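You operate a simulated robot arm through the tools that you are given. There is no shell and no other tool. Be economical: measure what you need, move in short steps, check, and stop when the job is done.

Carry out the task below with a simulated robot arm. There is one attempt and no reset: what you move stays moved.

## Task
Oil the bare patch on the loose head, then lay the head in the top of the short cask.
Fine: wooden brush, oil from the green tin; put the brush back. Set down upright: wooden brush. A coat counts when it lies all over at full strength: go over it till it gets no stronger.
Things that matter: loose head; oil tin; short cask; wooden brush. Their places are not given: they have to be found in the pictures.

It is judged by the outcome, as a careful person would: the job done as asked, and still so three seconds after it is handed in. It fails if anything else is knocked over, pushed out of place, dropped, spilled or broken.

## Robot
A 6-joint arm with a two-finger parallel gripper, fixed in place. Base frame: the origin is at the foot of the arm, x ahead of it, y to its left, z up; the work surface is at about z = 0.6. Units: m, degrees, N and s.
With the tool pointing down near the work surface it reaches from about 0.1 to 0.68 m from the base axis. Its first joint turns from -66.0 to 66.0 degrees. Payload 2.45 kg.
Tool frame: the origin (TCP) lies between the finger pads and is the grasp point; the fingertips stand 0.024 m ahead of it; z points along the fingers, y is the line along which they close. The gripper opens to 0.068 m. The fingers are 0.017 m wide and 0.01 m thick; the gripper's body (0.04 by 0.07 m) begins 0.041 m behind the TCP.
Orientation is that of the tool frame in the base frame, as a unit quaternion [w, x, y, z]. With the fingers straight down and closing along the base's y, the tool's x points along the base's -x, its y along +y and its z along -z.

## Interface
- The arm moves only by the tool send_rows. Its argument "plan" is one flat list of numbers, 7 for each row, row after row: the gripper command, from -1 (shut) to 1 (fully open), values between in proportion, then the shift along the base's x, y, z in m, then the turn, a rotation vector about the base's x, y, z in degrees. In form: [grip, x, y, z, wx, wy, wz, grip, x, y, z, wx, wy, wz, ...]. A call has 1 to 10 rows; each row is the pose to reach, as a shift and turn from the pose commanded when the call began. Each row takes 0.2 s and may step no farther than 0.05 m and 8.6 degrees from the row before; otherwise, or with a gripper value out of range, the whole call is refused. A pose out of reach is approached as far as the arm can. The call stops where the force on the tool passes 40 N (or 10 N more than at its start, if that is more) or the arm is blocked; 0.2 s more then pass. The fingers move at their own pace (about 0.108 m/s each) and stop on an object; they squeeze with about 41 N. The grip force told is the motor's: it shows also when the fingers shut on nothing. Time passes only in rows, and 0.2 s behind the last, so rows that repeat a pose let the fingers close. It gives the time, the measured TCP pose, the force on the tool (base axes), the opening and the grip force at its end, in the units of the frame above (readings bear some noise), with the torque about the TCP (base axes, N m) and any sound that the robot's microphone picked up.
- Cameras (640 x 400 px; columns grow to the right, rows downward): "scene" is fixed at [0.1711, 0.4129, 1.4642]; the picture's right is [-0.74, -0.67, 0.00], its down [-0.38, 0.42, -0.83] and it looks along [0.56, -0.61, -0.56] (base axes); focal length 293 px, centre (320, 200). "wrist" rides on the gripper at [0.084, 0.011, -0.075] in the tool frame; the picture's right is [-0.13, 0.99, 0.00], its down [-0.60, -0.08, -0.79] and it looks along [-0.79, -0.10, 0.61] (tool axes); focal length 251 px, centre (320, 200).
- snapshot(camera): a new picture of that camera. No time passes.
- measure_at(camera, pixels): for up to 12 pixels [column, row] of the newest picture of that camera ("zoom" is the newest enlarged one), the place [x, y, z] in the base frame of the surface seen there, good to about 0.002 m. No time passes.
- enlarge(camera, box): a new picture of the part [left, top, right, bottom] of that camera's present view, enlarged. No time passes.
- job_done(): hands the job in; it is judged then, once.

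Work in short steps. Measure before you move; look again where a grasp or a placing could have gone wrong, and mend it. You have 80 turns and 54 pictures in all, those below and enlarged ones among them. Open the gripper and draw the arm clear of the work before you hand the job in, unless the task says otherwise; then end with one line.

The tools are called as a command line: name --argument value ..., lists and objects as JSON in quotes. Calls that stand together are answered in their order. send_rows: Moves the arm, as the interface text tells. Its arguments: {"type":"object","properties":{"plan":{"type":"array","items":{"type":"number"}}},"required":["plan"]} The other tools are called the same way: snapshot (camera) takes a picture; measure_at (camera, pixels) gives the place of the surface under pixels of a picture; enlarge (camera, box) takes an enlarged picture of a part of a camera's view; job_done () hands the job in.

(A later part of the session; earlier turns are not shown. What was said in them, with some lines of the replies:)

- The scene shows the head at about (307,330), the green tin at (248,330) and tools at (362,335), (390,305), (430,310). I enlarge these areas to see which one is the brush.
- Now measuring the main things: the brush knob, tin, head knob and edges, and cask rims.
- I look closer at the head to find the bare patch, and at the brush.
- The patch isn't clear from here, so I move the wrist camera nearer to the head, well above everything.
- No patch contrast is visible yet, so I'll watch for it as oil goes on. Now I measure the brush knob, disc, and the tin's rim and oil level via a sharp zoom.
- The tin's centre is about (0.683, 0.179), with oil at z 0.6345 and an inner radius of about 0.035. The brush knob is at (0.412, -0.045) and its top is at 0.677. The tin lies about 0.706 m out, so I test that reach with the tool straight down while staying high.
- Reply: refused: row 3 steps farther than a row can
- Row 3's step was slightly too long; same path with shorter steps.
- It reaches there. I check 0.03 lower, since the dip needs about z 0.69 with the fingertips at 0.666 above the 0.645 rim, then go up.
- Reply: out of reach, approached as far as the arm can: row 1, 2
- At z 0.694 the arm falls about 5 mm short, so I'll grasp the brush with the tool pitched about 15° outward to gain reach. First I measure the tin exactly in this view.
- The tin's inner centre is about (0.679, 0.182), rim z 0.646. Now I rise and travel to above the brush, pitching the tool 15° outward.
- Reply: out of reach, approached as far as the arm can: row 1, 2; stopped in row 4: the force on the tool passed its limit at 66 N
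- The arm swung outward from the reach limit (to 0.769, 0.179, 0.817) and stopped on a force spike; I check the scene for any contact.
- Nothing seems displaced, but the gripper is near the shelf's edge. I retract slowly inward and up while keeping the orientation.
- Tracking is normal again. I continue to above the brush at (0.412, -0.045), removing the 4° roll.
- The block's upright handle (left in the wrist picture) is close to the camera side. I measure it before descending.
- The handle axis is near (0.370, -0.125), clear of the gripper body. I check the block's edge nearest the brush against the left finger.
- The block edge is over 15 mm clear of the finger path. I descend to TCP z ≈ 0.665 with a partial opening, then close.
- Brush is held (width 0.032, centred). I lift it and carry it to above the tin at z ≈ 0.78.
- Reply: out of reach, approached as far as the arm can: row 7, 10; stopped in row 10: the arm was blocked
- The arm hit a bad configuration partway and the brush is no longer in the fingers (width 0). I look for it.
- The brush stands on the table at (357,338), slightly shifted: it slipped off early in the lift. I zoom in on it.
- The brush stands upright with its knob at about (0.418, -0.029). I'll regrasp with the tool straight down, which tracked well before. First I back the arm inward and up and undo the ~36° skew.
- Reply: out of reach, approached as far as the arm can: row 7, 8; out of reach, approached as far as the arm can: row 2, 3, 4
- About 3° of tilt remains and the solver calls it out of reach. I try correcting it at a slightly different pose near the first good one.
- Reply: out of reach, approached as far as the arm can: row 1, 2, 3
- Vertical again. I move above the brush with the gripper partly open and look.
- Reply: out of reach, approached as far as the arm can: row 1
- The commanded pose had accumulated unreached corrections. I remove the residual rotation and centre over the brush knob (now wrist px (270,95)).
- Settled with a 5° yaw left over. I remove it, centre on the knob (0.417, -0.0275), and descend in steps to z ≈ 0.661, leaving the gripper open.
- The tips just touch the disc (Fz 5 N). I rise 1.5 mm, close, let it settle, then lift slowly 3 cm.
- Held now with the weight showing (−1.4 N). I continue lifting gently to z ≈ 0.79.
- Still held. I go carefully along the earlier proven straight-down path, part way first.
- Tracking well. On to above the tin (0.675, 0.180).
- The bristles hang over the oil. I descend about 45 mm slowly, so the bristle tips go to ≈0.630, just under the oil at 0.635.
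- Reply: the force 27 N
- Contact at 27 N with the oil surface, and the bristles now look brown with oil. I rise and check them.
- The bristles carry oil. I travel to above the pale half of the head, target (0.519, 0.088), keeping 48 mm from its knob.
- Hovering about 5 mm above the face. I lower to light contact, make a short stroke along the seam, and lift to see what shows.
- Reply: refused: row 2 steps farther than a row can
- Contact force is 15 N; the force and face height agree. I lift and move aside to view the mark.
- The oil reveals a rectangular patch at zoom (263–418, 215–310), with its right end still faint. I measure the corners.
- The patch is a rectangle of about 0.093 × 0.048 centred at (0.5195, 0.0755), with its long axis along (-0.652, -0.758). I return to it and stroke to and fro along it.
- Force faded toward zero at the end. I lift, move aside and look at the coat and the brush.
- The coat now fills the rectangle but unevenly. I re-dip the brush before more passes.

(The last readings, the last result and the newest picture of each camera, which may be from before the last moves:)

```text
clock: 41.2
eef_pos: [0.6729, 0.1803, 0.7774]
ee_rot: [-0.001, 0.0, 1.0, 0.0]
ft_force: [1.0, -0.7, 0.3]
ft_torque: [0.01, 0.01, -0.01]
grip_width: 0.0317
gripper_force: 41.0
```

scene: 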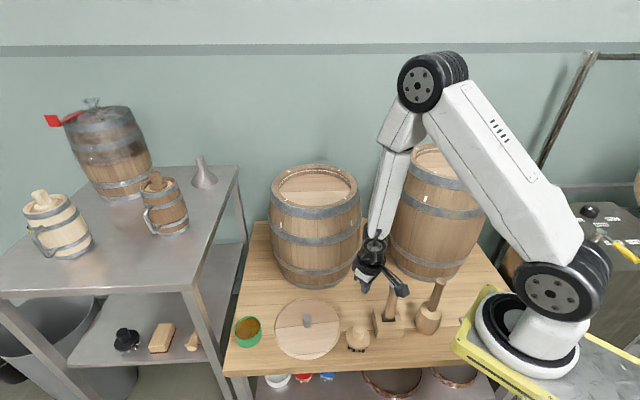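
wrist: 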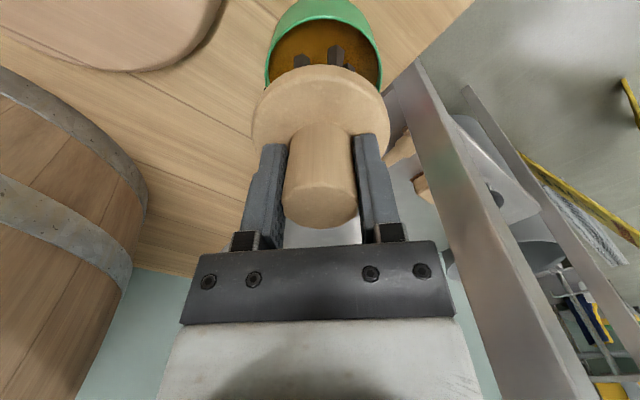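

That dip may have been marginal (≈0.695), so I dip once more slightly deeper and rise.

send_rows --plan '[-1, 0, 0, -0.04, 0, 0, 0, -1, 0, 0, -0.07, 0, 0, 0, -1, 0, 0, -0.0835, 0, 0, 0, -1, 0, 0, -0.0845, 0, 0, 0, -1, 0, 0, -0.0845, 0, 0, 0, -1, 0, 0, -0.07, 0, 0, 0, -1, 0, 0, -0.04, 0, 0, 0, -1, -0.01, -0.006, 0, 0, 0, 0, -1, -0.04, -0.024, 0, 0, 0, 0]'

enlarge --camera "scene" --box '[215, 265, 345, 365]'

```text
clock: 43.2
eef_pos: [0.6333, 0.1549, 0.777]
ee_rot: [0.0, -0.001, 1.0, 0.0]
ft_force: [-0.3, 0.6, -1.5]
ft_torque: [-0.03, 0.0, -0.02]
grip_width: 0.032
gripper_force: 40.7
```

```text
4.00 times, centred on (280, 315) of scene
```

zoom: 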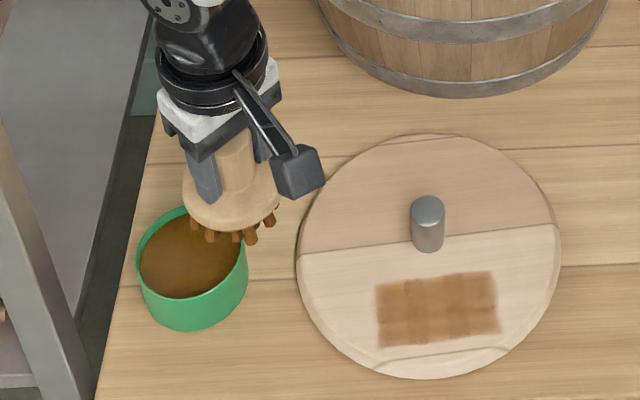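

The bristles are wet again. I go to the left end of the patch and stroke the full length at light pressure.

send_rows --plan '[-1, -0.03, -0.016, 0, 0, 0, 0, -1, -0.06, -0.033, 0, 0, 0, 0, -1, -0.092, -0.05, -0.02, 0, 0, 0, -1, -0.092, -0.05, -0.06, 0, 0, 0, -1, -0.092, -0.05, -0.09, 0, 0, 0, -1, -0.092, -0.05, -0.101, 0, 0, 0, -1, -0.104, -0.064, -0.101, 0, 0, 0, -1, -0.116, -0.078, -0.101, 0, 0, 0, -1, -0.128, -0.092, -0.101, 0, 0, 0, -1, -0.14, -0.106, -0.101, 0, 0, 0]'

send_rows --plan '[-1, -0.002, 0.01, 0, 0, 0, 0, -1, 0.01, 0.023, 0, 0, 0, 0, -1, 0.022, 0.037, 0, 0, 0, 0, -1, 0.034, 0.051, 0, 0, 0, 0, -1, 0.048, 0.056, 0, 0, 0, 0, -1, 0.036, 0.042, 0, 0, 0, 0, -1, 0.024, 0.028, 0, 0, 0, 0, -1, 0.012, 0.014, 0, 0, 0, 0, -1, 0, 0, 0, 0, 0, 0]'

send_rows --plan '[-1, -0.002, 0.01, 0, 0, 0, 0, -1, 0.01, 0.023, 0, 0, 0, 0, -1, 0.022, 0.037, 0, 0, 0, 0, -1, 0.034, 0.051, 0, 0, 0, 0, -1, 0.048, 0.056, 0, 0, 0, 0, -1, 0.048, 0.056, 0.03, 0, 0, 0, -1, 0.06, 0.08, 0.065, 0, 0, 0, -1, 0.08, 0.11, 0.09, 0, 0, 0, -1, 0.1, 0.145, 0.11, 0, 0, 0]'

enlarge --camera "scene" --box '[250, 285, 350, 370]'

```text
clock: 45.5
eef_pos: [0.4952, 0.0503, 0.6765]
ee_rot: [0.002, -0.001, 1.0, 0.0]
ft_force: [6.4, 9.1, 28.9]
ft_torque: [0.1, -0.34, 0.05]
grip_width: 0.0319
gripper_force: 40.5
```

```text
clock: 46.0
eef_pos: [0.4951, 0.0639, 0.677]
ee_rot: [-0.003, 0.001, 1.0, -0.001]
ft_force: [-2.5, 2.0, 12.8]
ft_torque: [0.36, -0.26, 0.12]
grip_width: 0.0318
gripper_force: 40.9
stopped in row 2: the force on the tool passed its limit at 51 N (the readings are from after the stop); the commanded pose is now the measured one
```

```text
clock: 48.0
eef_pos: [0.5931, 0.2088, 0.788]
ee_rot: [-0.004, 0.002, 1.0, -0.001]
ft_force: [-0.4, 0.4, -1.6]
ft_torque: [0.0, -0.01, 0.01]
grip_width: 0.032
gripper_force: 41.6
```

```text
4.71 times, centred on (300, 328) of scene
```

zoom: 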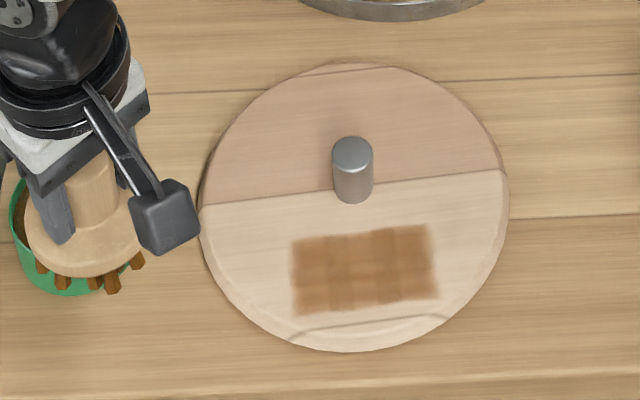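

Head hasn't moved and the coat is darker. I zoom in on evenness.

enlarge --camera "scene" --box '[305, 327, 347, 355]'

```text
14.29 times, centred on (326, 341) of scene
```

zoom: 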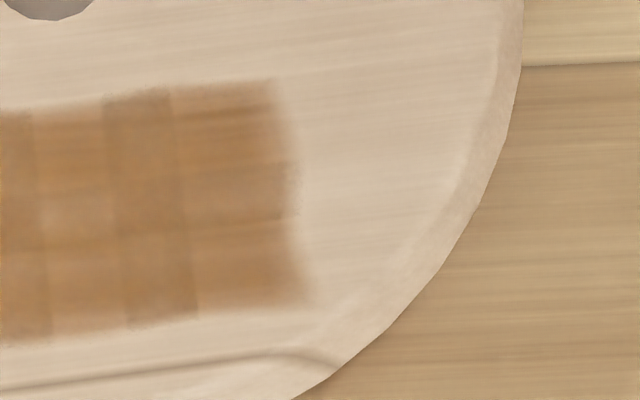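

Slightly uneven cells remain. Another dip, then more passes.

send_rows --plan '[-1, 0.03, -0.01, 0, 0, 0, 0, -1, 0.06, -0.02, -0.01, 0, 0, 0, -1, 0.081, -0.029, -0.04, 0, 0, 0, -1, 0.081, -0.029, -0.075, 0, 0, 0, -1, 0.081, -0.029, -0.0945, 0, 0, 0, -1, 0.081, -0.029, -0.0945, 0, 0, 0, -1, 0.081, -0.029, -0.075, 0, 0, 0, -1, 0.081, -0.029, -0.04, 0, 0, 0, -1, 0.071, -0.029, -0.01, 0, 0, 0, -1, 0.041, -0.053, -0.01, 0, 0, 0]'

```text
clock: 50.2
eef_pos: [0.6355, 0.1562, 0.7781]
ee_rot: [-0.003, 0.001, 1.0, -0.001]
ft_force: [0.1, -0.6, -1.4]
ft_torque: [0.01, 0.04, 0.01]
grip_width: 0.032
gripper_force: 40.8
```

send_rows --plan '[-1, -0.03, -0.016, 0, 0, 0, 0, -1, -0.06, -0.033, 0, 0, 0, 0, -1, -0.094, -0.05, -0.02, 0, 0, 0, -1, -0.094, -0.05, -0.06, 0, 0, 0, -1, -0.094, -0.05, -0.09, 0, 0, 0, -1, -0.094, -0.05, -0.1008, 0, 0, 0, -1, -0.106, -0.064, -0.1008, 0, 0, 0, -1, -0.118, -0.078, -0.1008, 0, 0, 0, -1, -0.13, -0.092, -0.1008, 0, 0, 0, -1, -0.142, -0.106, -0.1008, 0, 0, 0]'

send_rows --plan '[-1, 0, 0.005, 0.0005, 0, 0, 0, -1, 0.01, 0.017, 0.0005, 0, 0, 0, -1, 0.02, 0.029, 0.0005, 0, 0, 0, -1, 0.03, 0.041, 0.0005, 0, 0, 0, -1, 0.042, 0.055, 0.0005, 0, 0, 0, -1, 0.048, 0.056, 0.0005, 0, 0, 0, -1, 0.036, 0.042, 0.0005, 0, 0, 0, -1, 0.024, 0.028, 0.0005, 0, 0, 0, -1, 0.012, 0.014, 0.0005, 0, 0, 0, -1, 0, 0, 0.0005, 0, 0, 0]'

```text
clock: 52.4
eef_pos: [0.4956, 0.0503, 0.6781]
ee_rot: [-0.001, 0.001, 1.0, 0.0]
ft_force: [6.5, 9.5, 28.8]
ft_torque: [0.13, -0.51, 0.12]
grip_width: 0.0319
gripper_force: 40.8
```

```text
clock: 52.9
eef_pos: [0.4953, 0.0577, 0.6794]
ee_rot: [-0.006, 0.003, 1.0, 0.0]
ft_force: [-0.6, 1.5, 10.1]
ft_torque: [0.27, -0.26, 0.08]
grip_width: 0.032
gripper_force: 41.3
stopped in row 2: the force on the tool passed its limit at 44 N (the readings are from after the stop); the commanded pose is now the measured one
```

The stop came from reversing under load. Measured contact is now at 0.679; I continue 1 mm higher to the left end and back.

send_rows --plan '[-1, 0.002, 0.002, 0.001, 0.6, -0.3, 0, -1, 0.012, 0.014, 0.001, 0.6, -0.3, 0, -1, 0.024, 0.028, 0.001, 0.6, -0.3, 0, -1, 0.036, 0.042, 0.001, 0.6, -0.3, 0, -1, 0.044, 0.052, 0.001, 0.6, -0.3, 0, -1, 0.034, 0.04, 0.001, 0.6, -0.3, 0, -1, 0.024, 0.026, 0.001, 0.6, -0.3, 0, -1, 0.012, 0.01, 0.001, 0.6, -0.3, 0, -1, 0, -0.005, 0.001, 0.6, -0.3, 0]'

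send_rows --plan '[-1, 0, 0, 0.03, 0, 0, 0, -1, 0.01, 0.01, 0.07, 0, 0, 0, -1, 0.03, 0.04, 0.1, 0, 0, 0, -1, 0.055, 0.075, 0.11, 0, 0, 0, -1, 0.08, 0.11, 0.11, 0, 0, 0, -1, 0.1, 0.15, 0.11, 0, 0, 0]'

enlarge --camera "scene" --box '[295, 320, 355, 360]'

```text
clock: 54.9
eef_pos: [0.4956, 0.0507, 0.6798]
ee_rot: [-0.004, 0.003, 1.0, 0.005]
ft_force: [-0.1, 0.4, -1.1]
ft_torque: [0.02, -0.01, -0.03]
grip_width: 0.0323
gripper_force: 41.2
```

```text
clock: 56.3
eef_pos: [0.5948, 0.2001, 0.7884]
ee_rot: [-0.004, 0.004, 1.0, 0.003]
ft_force: [-0.3, 0.8, -1.0]
ft_torque: [-0.01, 0.02, 0.03]
grip_width: 0.0321
gripper_force: 40.9
```

```text
10.00 times, centred on (325, 340) of scene
```

zoom: 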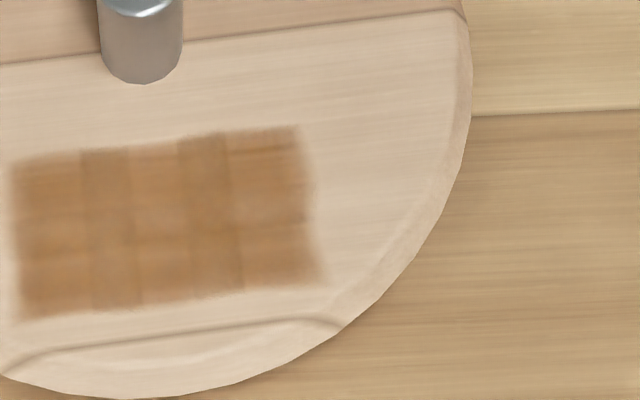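

The same column pattern persists, so I do another dip and denser passes, then compare whether it gets stronger.

send_rows --plan '[-1, 0.03, -0.008, 0, 0, 0, 0, -1, 0.06, -0.015, -0.01, 0, 0, 0, -1, 0.08, -0.02, -0.04, 0, 0, 0, -1, 0.08, -0.02, -0.075, 0, 0, 0, -1, 0.08, -0.02, -0.0945, 0, 0, 0, -1, 0.08, -0.02, -0.0945, 0, 0, 0, -1, 0.08, -0.02, -0.075, 0, 0, 0, -1, 0.08, -0.02, -0.04, 0, 0, 0, -1, 0.07, -0.02, -0.01, 0, 0, 0, -1, 0.04, -0.045, -0.01, 0, 0, 0]'

send_rows --plan '[-1, -0.03, -0.016, 0, 0, 0, 0, -1, -0.06, -0.033, 0, 0, 0, 0, -1, -0.092, -0.05, -0.02, 0, 0, 0, -1, -0.092, -0.05, -0.06, 0, 0, 0, -1, -0.092, -0.05, -0.09, 0, 0, 0, -1, -0.092, -0.05, -0.1, 0, 0, 0, -1, -0.098, -0.057, -0.1, 0, 0, 0, -1, -0.104, -0.064, -0.1, 0, 0, 0, -1, -0.11, -0.071, -0.1, 0, 0, 0, -1, -0.116, -0.078, -0.1, 0, 0, 0]'

send_rows --plan '[-1, -0.006, -0.007, 0, 0, 0, 0, -1, -0.012, -0.014, 0, 0, 0, 0, -1, -0.018, -0.021, 0, 0, 0, 0, -1, -0.024, -0.028, 0, 0, 0, 0, -1, -0.028, -0.031, 0, 0, 0, 0, -1, -0.028, -0.031, 0.001, 0, 0, 0, -1, -0.023, -0.022, 0.001, 0, 0, 0, -1, -0.018, -0.013, 0.001, 0, 0, 0, -1, -0.012, -0.006, 0.001, 0, 0, 0, -1, -0.006, 0.001, 0.001, 0, 0, 0]'

```text
clock: 58.5
eef_pos: [0.6344, 0.1566, 0.7795]
ee_rot: [-0.004, 0.004, 1.0, 0.005]
ft_force: [0.1, 1.1, -0.9]
ft_torque: [0.0, 0.02, 0.0]
grip_width: 0.032
gripper_force: 40.7
```

```text
clock: 60.7
eef_pos: [0.5181, 0.0779, 0.6789]
ee_rot: [-0.005, 0.003, 1.0, 0.005]
ft_force: [1.0, 0.3, -1.5]
ft_torque: [0.01, -0.02, -0.01]
grip_width: 0.0318
gripper_force: 40.9
```

```text
clock: 62.9
eef_pos: [0.5133, 0.0802, 0.6795]
ee_rot: [-0.004, 0.004, 1.0, 0.005]
ft_force: [0.1, 0.3, -0.6]
ft_torque: [0.0, 0.01, 0.01]
grip_width: 0.0322
gripper_force: 40.3
```

At 0.679 the bristles were just off the face. I lower 2.5 mm here and do dense strokes.

send_rows --plan '[-1, 0, 0, -0.002, 0, 0, 0, -1, 0, 0, -0.0028, 0, 0, 0, -1, 0.006, 0.007, -0.0028, 0, 0, 0, -1, 0.012, 0.014, -0.0028, 0, 0, 0, -1, 0.018, 0.021, -0.0028, 0, 0, 0, -1, 0.024, 0.027, -0.0028, 0, 0, 0, -1, 0.027, 0.031, -0.0028, 0, 0, 0, -1, 0.021, 0.024, -0.0028, 0, 0, 0, -1, 0.014, 0.016, -0.0028, 0, 0, 0, -1, 0.007, 0.008, -0.0028, 0, 0, 0]'

send_rows --plan '[-1, -0.006, -0.007, 0, 0, 0, 0, -1, -0.012, -0.014, 0, 0, 0, 0, -1, -0.018, -0.021, 0, 0, 0, 0, -1, -0.024, -0.028, 0, 0, 0, 0, -1, -0.027, -0.032, 0, 0, 0, 0, -1, -0.021, -0.024, 0, 0, 0, 0, -1, -0.014, -0.016, 0, 0, 0, 0, -1, -0.007, -0.008, 0, 0, 0, 0, -1, 0, 0, 0, 0, 0, 0]'

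```text
clock: 64.4
eef_pos: [0.5392, 0.1078, 0.6794]
ee_rot: [-0.003, 0.004, 1.0, 0.004]
ft_force: [-1.3, 0.2, 7.9]
ft_torque: [0.13, -0.14, 0.03]
grip_width: 0.0318
gripper_force: 40.9
stopped in row 7: the force on the tool passed its limit at 41 N (the readings are from after the stop); the commanded pose is now the measured one
```

```text
clock: 66.4
eef_pos: [0.5377, 0.1089, 0.6768]
ee_rot: [-0.004, 0.003, 1.0, 0.004]
ft_force: [-8.1, -8.8, 35.7]
ft_torque: [-0.46, -0.15, -0.1]
grip_width: 0.0321
gripper_force: 40.8
```

Good firm passes were made on both ends. I lift away and compare.

send_rows --plan '[-1, 0, 0, 0.03, 0, 0, 0, -1, 0.01, 0.02, 0.07, 0, 0, 0, -1, 0.03, 0.05, 0.1, 0, 0, 0, -1, 0.055, 0.09, 0.11, 0, 0, 0]'

enlarge --camera "scene" --box '[295, 320, 355, 360]'

```text
clock: 67.4
eef_pos: [0.5941, 0.1979, 0.7863]
ee_rot: [-0.004, 0.003, 1.0, 0.003]
ft_force: [-0.1, 0.5, -1.5]
ft_torque: [-0.02, 0.03, -0.01]
grip_width: 0.032
gripper_force: 41.2
```

```text
10.00 times, centred on (325, 340) of scene
```

zoom: 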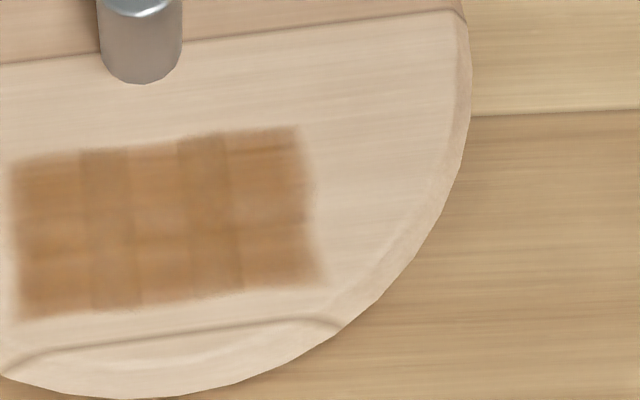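

Almost unchanged. One last dip and full round, with an extra outer line, to confirm it's at full strength.

send_rows --plan '[-1, 0.03, -0.008, 0, 0, 0, 0, -1, 0.06, -0.014, -0.01, 0, 0, 0, -1, 0.08, -0.018, -0.04, 0, 0, 0, -1, 0.08, -0.018, -0.075, 0, 0, 0, -1, 0.08, -0.018, -0.0925, 0, 0, 0, -1, 0.08, -0.018, -0.0925, 0, 0, 0, -1, 0.08, -0.018, -0.075, 0, 0, 0, -1, 0.08, -0.018, -0.04, 0, 0, 0, -1, 0.07, -0.018, -0.01, 0, 0, 0, -1, 0.04, -0.042, -0.01, 0, 0, 0]'

send_rows --plan '[-1, -0.03, -0.016, 0, 0, 0, 0, -1, -0.06, -0.033, 0, 0, 0, 0, -1, -0.092, -0.05, -0.02, 0, 0, 0, -1, -0.092, -0.05, -0.06, 0, 0, 0, -1, -0.092, -0.05, -0.09, 0, 0, 0, -1, -0.092, -0.05, -0.0995, 0, 0, 0, -1, -0.104, -0.064, -0.0995, 0, 0, 0, -1, -0.116, -0.078, -0.0995, 0, 0, 0, -1, -0.128, -0.092, -0.0995, 0, 0, 0, -1, -0.138, -0.104, -0.0995, 0, 0, 0]'

send_rows --plan '[-1, 0, 0, 0.004, 0, 0, 0, -1, 0, 0.008, 0.004, 0, 0, 0, -1, 0, 0.008, 0, 0, 0, 0, -1, 0.012, 0.022, 0, 0, 0, 0, -1, 0.024, 0.036, 0, 0, 0, 0, -1, 0.036, 0.05, 0, 0, 0, 0, -1, 0.036, 0.05, 0.03, 0, 0, 0, -1, 0.05, 0.075, 0.065, 0, 0, 0, -1, 0.075, 0.11, 0.09, 0, 0, 0, -1, 0.1, 0.148, 0.11, 0, 0, 0]'

enlarge --camera "scene" --box '[295, 320, 355, 360]'

```text
clock: 69.6
eef_pos: [0.6342, 0.1556, 0.7776]
ee_rot: [-0.004, 0.004, 1.0, 0.004]
ft_force: [0.3, -0.7, -0.7]
ft_torque: [-0.02, -0.02, -0.05]
grip_width: 0.0322
gripper_force: 41.4
```

```text
clock: 71.8
eef_pos: [0.4961, 0.0494, 0.6783]
ee_rot: [-0.004, 0.003, 1.0, 0.004]
ft_force: [1.2, 1.4, 4.2]
ft_torque: [-0.03, -0.17, 0.09]
grip_width: 0.0321
gripper_force: 40.7
```

```text
clock: 74.0
eef_pos: [0.5954, 0.1991, 0.7882]
ee_rot: [-0.006, 0.004, 1.0, 0.004]
ft_force: [0.2, 0.9, -0.9]
ft_torque: [-0.03, 0.0, -0.04]
grip_width: 0.0318
gripper_force: 41.9
```

```text
10.00 times, centred on (325, 340) of scene
```

zoom: 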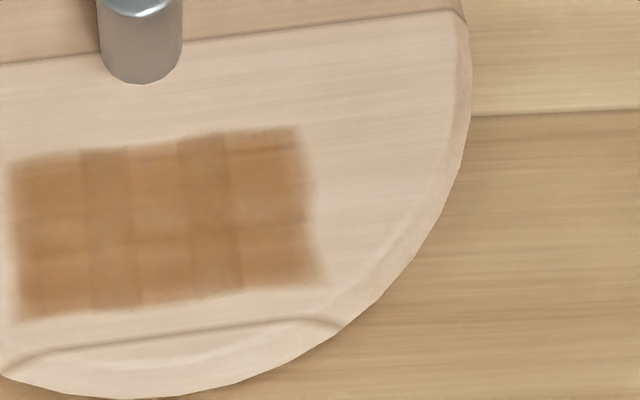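

No further change: the coat is at full strength. Now I carry the brush back toward its original place (0.411, -0.0455), undoing the tiny tilt.

send_rows --plan '[-1, -0.03, -0.04, 0.005, 0, 0, 0, -1, -0.06, -0.075, 0.005, 0, 0, 0, -1, -0.09, -0.105, 0.005, 0, 0, 0, -1, -0.12, -0.13, 0.005, 0, 0, 0, -1, -0.15, -0.155, 0.005, -0.2, -0.3, 0.2, -1, -0.175, -0.185, 0.005, -0.5, -0.7, 0.5, -1, -0.184, -0.215, 0.005, -0.5, -0.7, 0.5, -1, -0.184, -0.244, 0, -0.5, -0.7, 0.5, -1, -0.184, -0.244, -0.04, -0.5, -0.7, 0.5, -1, -0.184, -0.244, -0.08, -0.5, -0.7, 0.5]'

snapshot --camera "wrist"

```text
refused: row 1 steps farther than a row can; nothing moved
```

```text
13 pictures are left
```

wrist: 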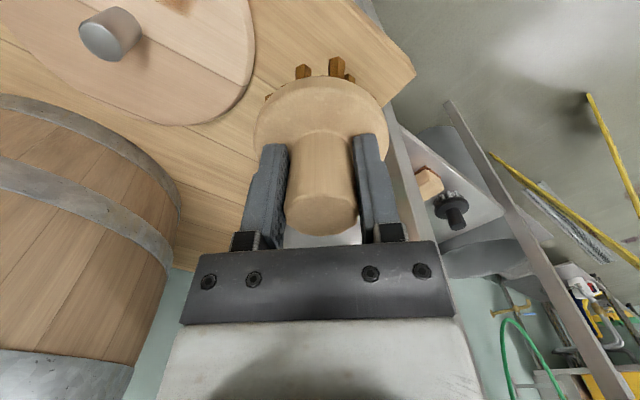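

The first step was a hair long; I resend with shorter ones, ending above the brush's place.

send_rows --plan '[-1, -0.025, -0.035, 0.005, 0, 0, 0, -1, -0.055, -0.07, 0.005, 0, 0, 0, -1, -0.085, -0.1, 0.005, 0, 0, 0, -1, -0.115, -0.13, 0.005, 0, 0, 0, -1, -0.145, -0.155, 0.005, -0.2, -0.3, 0.2, -1, -0.17, -0.185, 0.005, -0.5, -0.7, 0.5, -1, -0.184, -0.215, 0.005, -0.5, -0.7, 0.5, -1, -0.184, -0.244, 0, -0.5, -0.7, 0.5, -1, -0.184, -0.244, -0.04, -0.5, -0.7, 0.5, -1, -0.184, -0.244, -0.08, -0.5, -0.7, 0.5]'

```text
clock: 76.2
eef_pos: [0.4111, -0.0446, 0.7082]
ee_rot: [0.002, 0.0, 1.0, -0.001]
ft_force: [-0.8, -1.4, -0.7]
ft_torque: [0.03, 0.03, 0.0]
grip_width: 0.0319
gripper_force: 40.9
```

At (0.411, -0.045, 0.708). Lower in steps until the bristles touch the table (TCP ≈ 0.6615).

send_rows --plan '[-1, 0, -0.0005, -0.02, 0, 0, 0, -1, 0, -0.0005, -0.036, 0, 0, 0, -1, 0, -0.0005, -0.043, 0, 0, 0, -1, 0, -0.0005, -0.0455, 0, 0, 0, -1, 0, -0.0005, -0.0465, 0, 0, 0]'

```text
clock: 77.4
eef_pos: [0.4123, -0.0444, 0.6615]
ee_rot: [0.002, -0.002, 1.0, 0.0]
ft_force: [-0.3, -0.8, -1.7]
ft_torque: [-0.01, 0.01, -0.02]
grip_width: 0.0318
gripper_force: 40.6
```

Not yet touching (Fz still −1.7). I lower in 0.5–1 mm steps.

send_rows --plan '[-1, 0, 0, -0.001, 0, 0, 0, -1, 0, 0, -0.001, 0, 0, 0]'

```text
clock: 78.0
eef_pos: [0.4123, -0.045, 0.6607]
ee_rot: [0.001, -0.001, 1.0, 0.0]
ft_force: [0.1, 0.1, 5.0]
ft_torque: [0.12, 0.13, 0.04]
grip_width: 0.032
gripper_force: 41.0
```

Contact at 5 N, so the brush stands on the table. I open part way and rise straight up.

send_rows --plan '[0.3, 0, 0, 0.0005, 0, 0, 0, 0.7, 0, 0, 0.001, 0, 0, 0, 0.7, 0, 0, 0.015, 0, 0, 0, 0.7, 0, 0, 0.05, 0, 0, 0, 0.7, 0, 0, 0.09, 0, 0, 0, 0.7, 0, 0, 0.12, 0, 0, 0]'

snapshot --camera "wrist"

snapshot --camera "scene"

```text
clock: 79.4
eef_pos: [0.4126, -0.0461, 0.7805]
ee_rot: [0.003, -0.002, 1.0, 0.0]
ft_force: [-0.6, -0.3, -0.8]
ft_torque: [-0.01, -0.01, -0.01]
grip_width: 0.0581
gripper_force: 0.0
```

```text
12 pictures are left
```

wrist: 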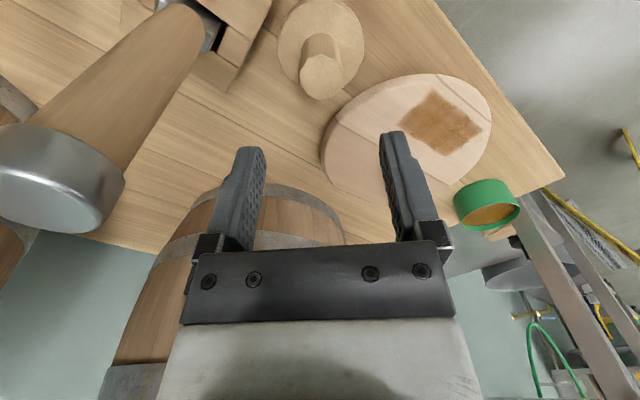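

```text
11 pictures are left
```

scene: 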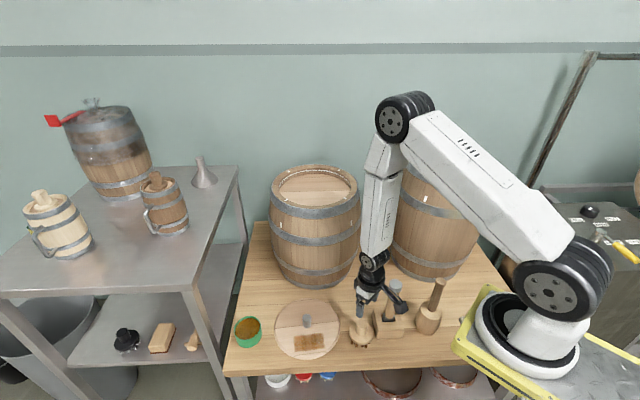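

The brush is upright in its place and the coat is good. Before lifting the head I check reach over the cask: go up and then toward (0.733, -0.184), taking a look on the way.

send_rows --plan '[0.7, 0, -0.01, 0.045, 0, 0, 0, 0.7, 0, -0.02, 0.09, 0, 0, 0, 0.7, 0, -0.03, 0.135, 0, 0, 0, 0.7, 0, -0.04, 0.18, 0, 0, 0, 0.7, 0, -0.05, 0.225, 0, 0, 0, 0.7, 0, -0.06, 0.27, 0, 0, 0, 0.7, 0.03, -0.08, 0.3, 0, 0, 0, 0.7, 0.07, -0.095, 0.31, 0, 0, 0, 0.7, 0.11, -0.11, 0.32, 0, 0, 0, 0.7, 0.14, -0.12, 0.32, 0, 0, 0]'

snapshot --camera "wrist"

```text
clock: 81.6
eef_pos: [0.551, -0.1653, 1.1009]
ee_rot: [0.002, -0.001, 1.0, 0.0]
ft_force: [0.4, -1.2, -0.1]
ft_torque: [0.03, -0.01, 0.0]
grip_width: 0.0578
gripper_force: 0.2
```

```text
10 pictures are left
```

wrist: 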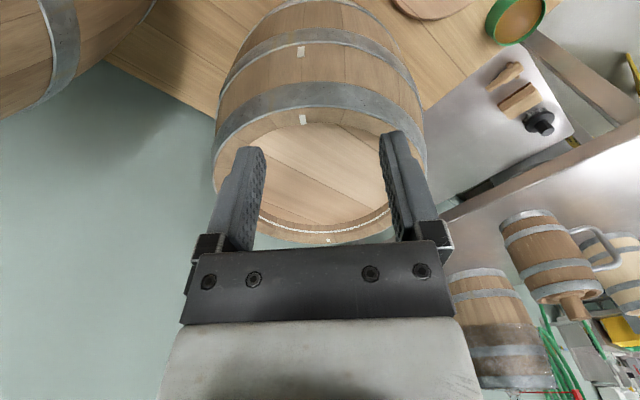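

I measure the cask's inner edges, floor and groove in this view.

measure_at --camera "wrist" --pixels '[[320, 160], [325, 218], [325, 226], [325, 233], [325, 240], [300, 128], [270, 140], [372, 140], [320, 122], [268, 210], [388, 205], [350, 200]]'

measure_at --camera "scene" --pixels '[[283, 187], [350, 187], [316, 172], [316, 207], [316, 170], [316, 205], [300, 200], [340, 200], [290, 175], [345, 175]]'

```text
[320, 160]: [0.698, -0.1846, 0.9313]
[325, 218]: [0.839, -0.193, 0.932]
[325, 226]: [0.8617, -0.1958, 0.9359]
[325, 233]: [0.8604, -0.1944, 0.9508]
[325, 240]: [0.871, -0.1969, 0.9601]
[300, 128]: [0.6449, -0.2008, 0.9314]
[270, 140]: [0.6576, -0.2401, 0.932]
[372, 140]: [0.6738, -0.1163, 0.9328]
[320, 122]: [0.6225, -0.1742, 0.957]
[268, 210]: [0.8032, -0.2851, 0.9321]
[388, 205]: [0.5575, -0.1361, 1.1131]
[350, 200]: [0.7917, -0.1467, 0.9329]
```

```text
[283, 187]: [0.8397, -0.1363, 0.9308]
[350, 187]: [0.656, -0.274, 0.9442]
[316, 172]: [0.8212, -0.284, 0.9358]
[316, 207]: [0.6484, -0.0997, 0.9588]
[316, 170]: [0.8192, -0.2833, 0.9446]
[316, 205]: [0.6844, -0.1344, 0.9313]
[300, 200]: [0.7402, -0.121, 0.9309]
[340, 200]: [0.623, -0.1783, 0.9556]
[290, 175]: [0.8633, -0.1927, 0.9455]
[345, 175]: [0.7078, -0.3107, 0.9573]
```

Fitting gives the cask centre at about (0.740, -0.188), inner radius ≈0.12, floor 0.931, rim 0.958. The head's radius is ≈0.097. Now I test the straight-down reach there.

send_rows --plan '[0.7, 0.035, -0.004, -0.005, 0, 0, 0, 0.7, 0.07, -0.008, -0.01, 0, 0, 0, 0.7, 0.105, -0.012, -0.015, 0, 0, 0, 0.7, 0.14, -0.016, -0.02, 0, 0, 0, 0.7, 0.165, -0.019, -0.03, 0, 0, 0, 0.7, 0.18, -0.022, -0.04, 0, 0, 0]'

```text
clock: 83.0
eef_pos: [0.7317, -0.1874, 1.0603]
ee_rot: [0.002, -0.001, 1.0, 0.0]
ft_force: [0.0, 0.8, -0.7]
ft_torque: [0.01, -0.02, 0.02]
grip_width: 0.0578
gripper_force: 0.1
```

It reaches. I check the final 7 mm out and the placing height (0.99).

send_rows --plan '[0.7, 0.007, -0.0005, -0.03, 0, 0, 0, 0.7, 0.007, -0.0005, -0.055, 0, 0, 0, 0.7, 0.007, -0.0005, -0.07, 0, 0, 0]'

```text
clock: 83.8
eef_pos: [0.7392, -0.1867, 0.9896]
ee_rot: [0.002, 0.0, 1.0, 0.0]
ft_force: [-0.5, -0.9, -1.2]
ft_torque: [-0.03, -0.01, 0.0]
grip_width: 0.0579
gripper_force: 0.1
```

Reach is fine. I return up and over to above the head's knob (0.559, 0.041), at z ≈ 0.76.

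send_rows --plan '[0.7, 0, 0, 0.045, 0, 0, 0, 0.7, 0, 0, 0.09, 0, 0, 0, 0.7, -0.03, 0.033, 0.09, 0, 0, 0, 0.7, -0.06, 0.066, 0.09, 0, 0, 0, 0.7, -0.09, 0.1, 0.09, 0, 0, 0, 0.7, -0.12, 0.135, 0.08, 0, 0, 0, 0.7, -0.145, 0.17, 0.06, 0, 0, 0, 0.7, -0.165, 0.205, 0.035, 0, 0, 0, 0.7, -0.18, 0.228, 0, 0, 0, 0, 0.7, -0.18, 0.228, -0.045, 0, 0, 0]'

send_rows --plan '[0.7, 0, 0, -0.045, 0, 0, 0, 0.7, 0, 0, -0.09, 0, 0, 0, 0.7, 0, 0, -0.135, 0, 0, 0, 0.7, 0, 0, -0.18, 0, 0, 0, 0.7, 0, 0, -0.195, 0, 0, 0]'

snapshot --camera "wrist"

```text
clock: 86.0
eef_pos: [0.5584, 0.0404, 0.946]
ee_rot: [0.002, -0.001, 1.0, 0.0]
ft_force: [-0.2, 0.0, -0.3]
ft_torque: [0.01, -0.01, 0.0]
grip_width: 0.0579
gripper_force: 0.1
```

```text
clock: 87.2
eef_pos: [0.559, 0.0416, 0.7498]
ee_rot: [0.002, -0.001, 1.0, -0.001]
ft_force: [0.1, -0.8, 0.4]
ft_torque: [0.0, 0.02, 0.02]
grip_width: 0.0578
gripper_force: 0.0
```

```text
9 pictures are left
```

wrist: 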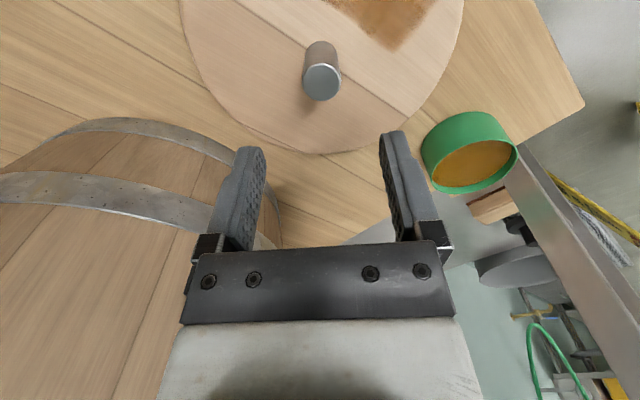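

I measure the knob top and the head's edge for an exact grasp.

measure_at --camera "wrist" --pixels '[[322, 83], [306, 83], [338, 83], [322, 67], [322, 98], [320, 151], [194, 60], [458, 42], [400, 130], [240, 120], [322, 120]]'

```text
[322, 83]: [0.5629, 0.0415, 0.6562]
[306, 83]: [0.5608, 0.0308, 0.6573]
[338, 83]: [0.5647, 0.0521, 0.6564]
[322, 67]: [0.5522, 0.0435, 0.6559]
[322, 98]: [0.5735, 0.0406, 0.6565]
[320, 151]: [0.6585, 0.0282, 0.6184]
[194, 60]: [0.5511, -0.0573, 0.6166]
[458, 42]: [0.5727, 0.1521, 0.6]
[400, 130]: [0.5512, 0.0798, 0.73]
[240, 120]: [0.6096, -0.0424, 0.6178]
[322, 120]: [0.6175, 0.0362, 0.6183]
```

Knob centre is (0.563, 0.042), top 0.6565, head radius ≈0.098. I descend to TCP 0.645, close, and lift gently.

send_rows --plan '[0.7, 0.004, 0.0005, -0.03, 0, 0, 0, 0.7, 0.004, 0.0005, -0.06, 0, 0, 0, 0.7, 0.004, 0.0005, -0.09, 0, 0, 0, 0.7, 0.004, 0.0005, -0.105, 0, 0, 0, -1, 0.004, 0.0005, -0.105, 0, 0, 0, -1, 0.004, 0.0005, -0.105, 0, 0, 0, -1, 0.004, 0.0005, -0.105, 0, 0, 0]'

send_rows --plan '[-1, 0, 0, 0.003, 0, 0, 0, -1, 0, 0, 0.01, 0, 0, 0, -1, 0, 0, 0.02, 0, 0, 0, -1, 0, 0, 0.035, 0, 0, 0, -1, 0, 0, 0.035, 0, 0, 0]'

snapshot --camera "scene"

```text
clock: 88.8
eef_pos: [0.5614, 0.041, 0.646]
ee_rot: [0.001, -0.001, 1.0, 0.0]
ft_force: [0.0, 1.0, -0.1]
ft_torque: [0.02, -0.14, 0.01]
grip_width: 0.0268
gripper_force: 40.6
```

```text
clock: 90.0
eef_pos: [0.5616, 0.0402, 0.6814]
ee_rot: [0.002, -0.001, 1.0, 0.0]
ft_force: [0.2, -0.1, -4.1]
ft_torque: [0.01, -0.01, 0.06]
grip_width: 0.0268
gripper_force: 41.1
```

```text
8 pictures are left
```

scene: 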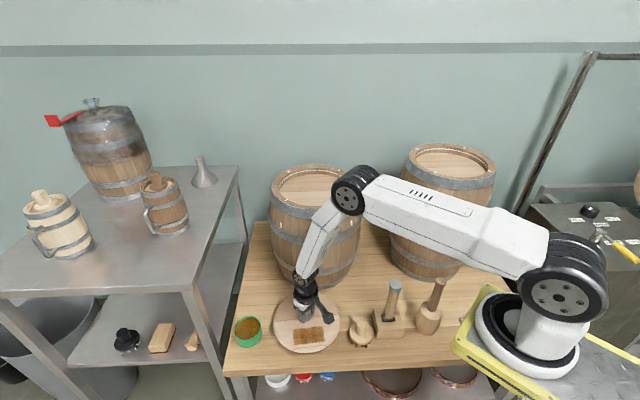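

Head is held level (−4.1 N). I lift it straight up to z ≈ 1.08 in smooth steps.

send_rows --plan '[-1, 0, 0, 0.03, 0, 0, 0, -1, 0, 0, 0.07, 0, 0, 0, -1, 0, 0, 0.11, 0, 0, 0, -1, 0, 0, 0.15, 0, 0, 0, -1, 0, 0, 0.19, 0, 0, 0, -1, 0, 0, 0.23, 0, 0, 0, -1, 0, 0, 0.27, 0, 0, 0, -1, 0, 0, 0.31, 0, 0, 0, -1, 0, 0, 0.35, 0, 0, 0, -1, 0, 0, 0.38, 0, 0, 0]'

```text
clock: 92.2
eef_pos: [0.5627, 0.0405, 1.0603]
ee_rot: [0.002, -0.001, 1.0, 0.0]
ft_force: [0.1, 0.3, -5.1]
ft_torque: [0.01, -0.01, 0.0]
grip_width: 0.0269
gripper_force: 40.7
```

Bottom of the head is ≈1.015, above the 0.958 rim. I carry it over to the cask centre (0.740, -0.188).

send_rows --plan '[-1, 0.015, -0.02, 0.01, 0, 0, 0, -1, 0.036, -0.046, 0.02, 0, 0, 0, -1, 0.058, -0.075, 0.02, 0, 0, 0, -1, 0.08, -0.104, 0.02, 0, 0, 0, -1, 0.102, -0.132, 0.02, 0, 0, 0, -1, 0.124, -0.16, 0.02, 0, 0, 0, -1, 0.146, -0.188, 0.02, 0, 0, 0, -1, 0.165, -0.212, 0.01, 0, 0, 0, -1, 0.1775, -0.2285, 0, 0, 0, 0, -1, 0.1775, -0.2285, -0.01, 0, 0, 0]'

enlarge --camera "scene" --box '[230, 110, 400, 230]'

```text
clock: 94.4
eef_pos: [0.7393, -0.1894, 1.0487]
ee_rot: [0.0, -0.001, 1.0, -0.001]
ft_force: [-0.5, -0.8, -4.9]
ft_torque: [0.02, 0.01, 0.02]
grip_width: 0.0271
gripper_force: 41.4
```

```text
3.33 times, centred on (315, 170) of scene
```

zoom: 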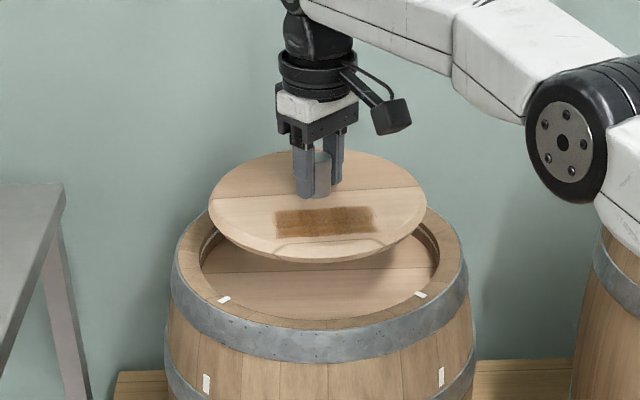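

The head is centred over the opening (head 208–428, opening 200–440). I lower slowly to just above the seat.

send_rows --plan '[-1, 0.0005, 0.001, -0.02, 0, 0, 0, -1, 0.0005, 0.001, -0.04, 0, 0, 0, -1, 0.0005, 0.001, -0.055, 0, 0, 0, -1, 0.0005, 0.001, -0.064, 0, 0, 0, -1, 0.0005, 0.001, -0.064, 0, 0, 0]'

enlarge --camera "scene" --box '[230, 110, 400, 230]'

```text
clock: 95.6
eef_pos: [0.7402, -0.1874, 0.987]
ee_rot: [0.002, -0.001, 1.0, 0.0]
ft_force: [0.0, -0.4, -3.5]
ft_torque: [0.02, -0.01, 0.04]
grip_width: 0.0268
gripper_force: 41.2
```

```text
3.33 times, centred on (315, 170) of scene
```

zoom: 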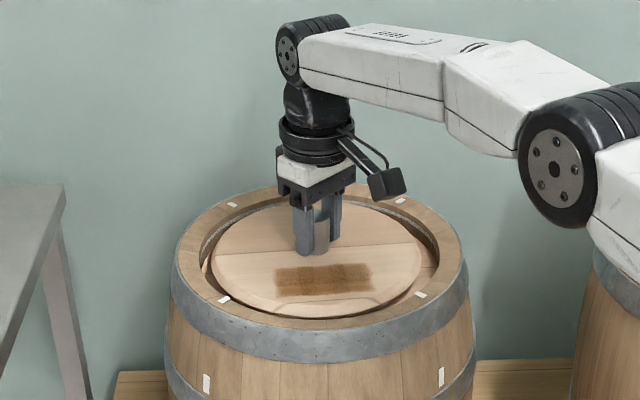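

In view the gaps are 10 px left vs 18 px right and slightly forward, so I shift about 4 mm in −y, then lower to contact.

send_rows --plan '[-1, 0, -0.004, 0, 0, 0, 0, -1, 0, -0.004, -0.005, 0, 0, 0, -1, 0, -0.004, -0.008, 0, 0, 0, -1, 0, -0.004, -0.0095, 0, 0, 0]'

```text
clock: 96.6
eef_pos: [0.7411, -0.1912, 0.9772]
ee_rot: [0.002, -0.002, 1.0, 0.0]
ft_force: [-1.3, 0.4, -1.2]
ft_torque: [0.21, -0.07, 0.1]
grip_width: 0.027
gripper_force: 41.2
```

Fz fell from −4 to −1.2 N: the head is touching its seat. I lower half a millimetre more.

send_rows --plan '[-1, 0, 0, -0.0007, 0, 0, 0, -1, 0, 0, -0.0007, 0, 0, 0]'

enlarge --camera "scene" --box '[230, 110, 400, 230]'

```text
clock: 97.2
eef_pos: [0.7414, -0.1912, 0.9768]
ee_rot: [0.003, -0.001, 1.0, -0.001]
ft_force: [0.1, -0.7, 4.7]
ft_torque: [0.01, 0.69, 0.12]
grip_width: 0.0269
gripper_force: 41.1
```

```text
3.33 times, centred on (315, 170) of scene
```

zoom: 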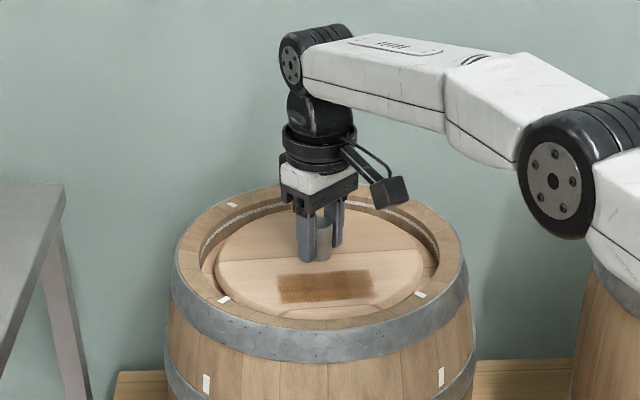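

The head sits within the rim, resting on the seat. I open and rise straight up.

send_rows --plan '[0.3, 0, 0, 0.0005, 0, 0, 0, 0.7, 0, 0, 0.001, 0, 0, 0, 0.7, 0, 0, 0.015, 0, 0, 0, 0.7, 0, 0, 0.045, 0, 0, 0, 0.7, 0, 0, 0.085, 0, 0, 0, 0.7, -0.02, 0, 0.125, 0, 0, 0, 0.7, -0.06, 0, 0.14, 0, 0, 0, 0.7, -0.1, 0, 0.15, 0, 0, 0, 0.7, -0.145, 0, 0.16, 0, 0, 0, 0.7, -0.19, 0, 0.17, 0, 0, 0]'

snapshot --camera "scene"

enlarge --camera "scene" --box '[250, 150, 380, 240]'

```text
clock: 99.4
eef_pos: [0.5497, -0.1918, 1.1468]
ee_rot: [0.002, 0.0, 1.0, 0.0]
ft_force: [-0.5, 0.3, -0.1]
ft_torque: [0.02, -0.03, 0.01]
grip_width: 0.0577
gripper_force: 0.0
```

```text
4 pictures are left
```

scene: 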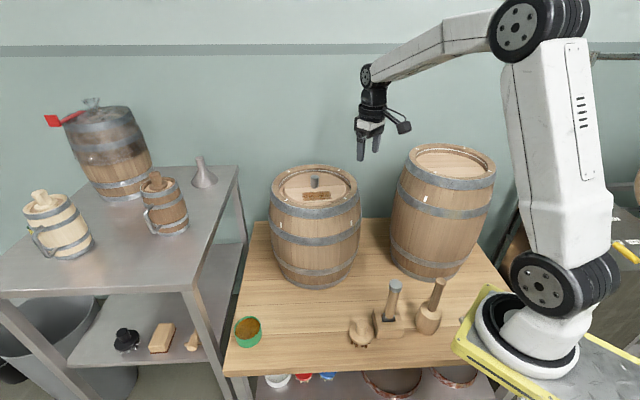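

```text
4.44 times, centred on (315, 195) of scene
```

zoom: 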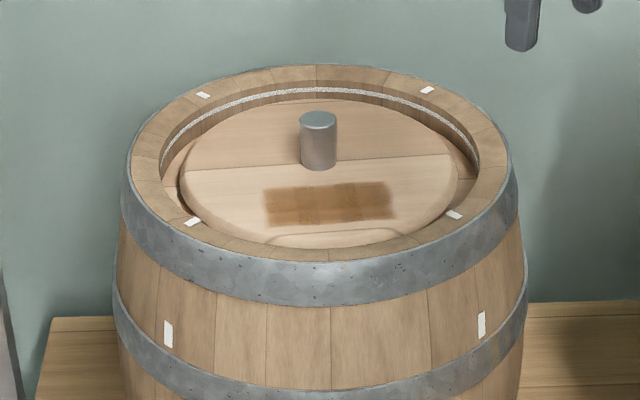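

The head lies in the cask. I verify that it lies flat and that the brush is in its place.

measure_at --camera "zoom" --pixels '[[200, 180], [440, 180], [320, 230], [260, 125], [390, 125], [165, 180], [470, 180]]'

enlarge --camera "scene" --box '[225, 280, 445, 370]'

```text
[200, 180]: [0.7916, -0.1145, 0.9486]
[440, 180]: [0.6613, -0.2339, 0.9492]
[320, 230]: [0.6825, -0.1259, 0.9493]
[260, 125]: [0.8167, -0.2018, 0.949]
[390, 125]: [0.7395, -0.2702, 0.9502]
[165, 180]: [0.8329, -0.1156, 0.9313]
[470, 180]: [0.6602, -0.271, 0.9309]
```

```text
2.91 times, centred on (335, 325) of scene
```

zoom: 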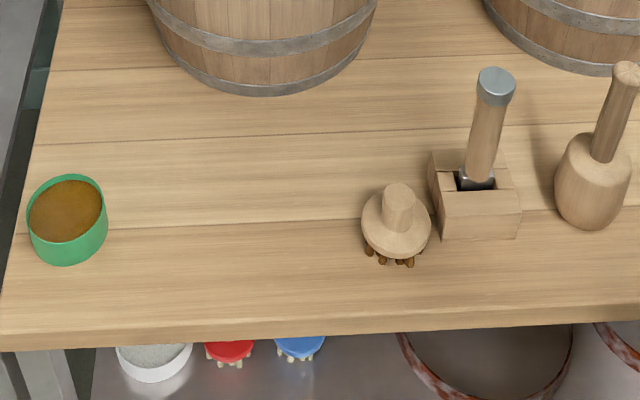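

The head is flat at z ≈ 0.949, the brush stands upright in its place, and tin, block and mallet haven't moved. I open fully and wait a moment, then hand in.

send_rows --plan '[1, -0.04, 0, 0.02, 0, 0, 0, 1, -0.08, 0, 0.04, 0, 0, 0, 1, -0.08, 0, 0.04, 0, 0, 0]'

job_done

```text
clock: 100.2
eef_pos: [0.4696, -0.1906, 1.1861]
ee_rot: [0.001, 0.0, 1.0, 0.001]
ft_force: [2.1, -0.1, 0.3]
ft_torque: [0.01, 0.01, -0.02]
grip_width: 0.0681
gripper_force: 0.1
```

```text
The job is handed in.
```

The bare patch is oiled until it got no darker, the head lies flat in the short cask, and the brush stands upright in its place; on my first try it slipped from the gripper and stayed upright about 2 cm off, so I regrasped it.
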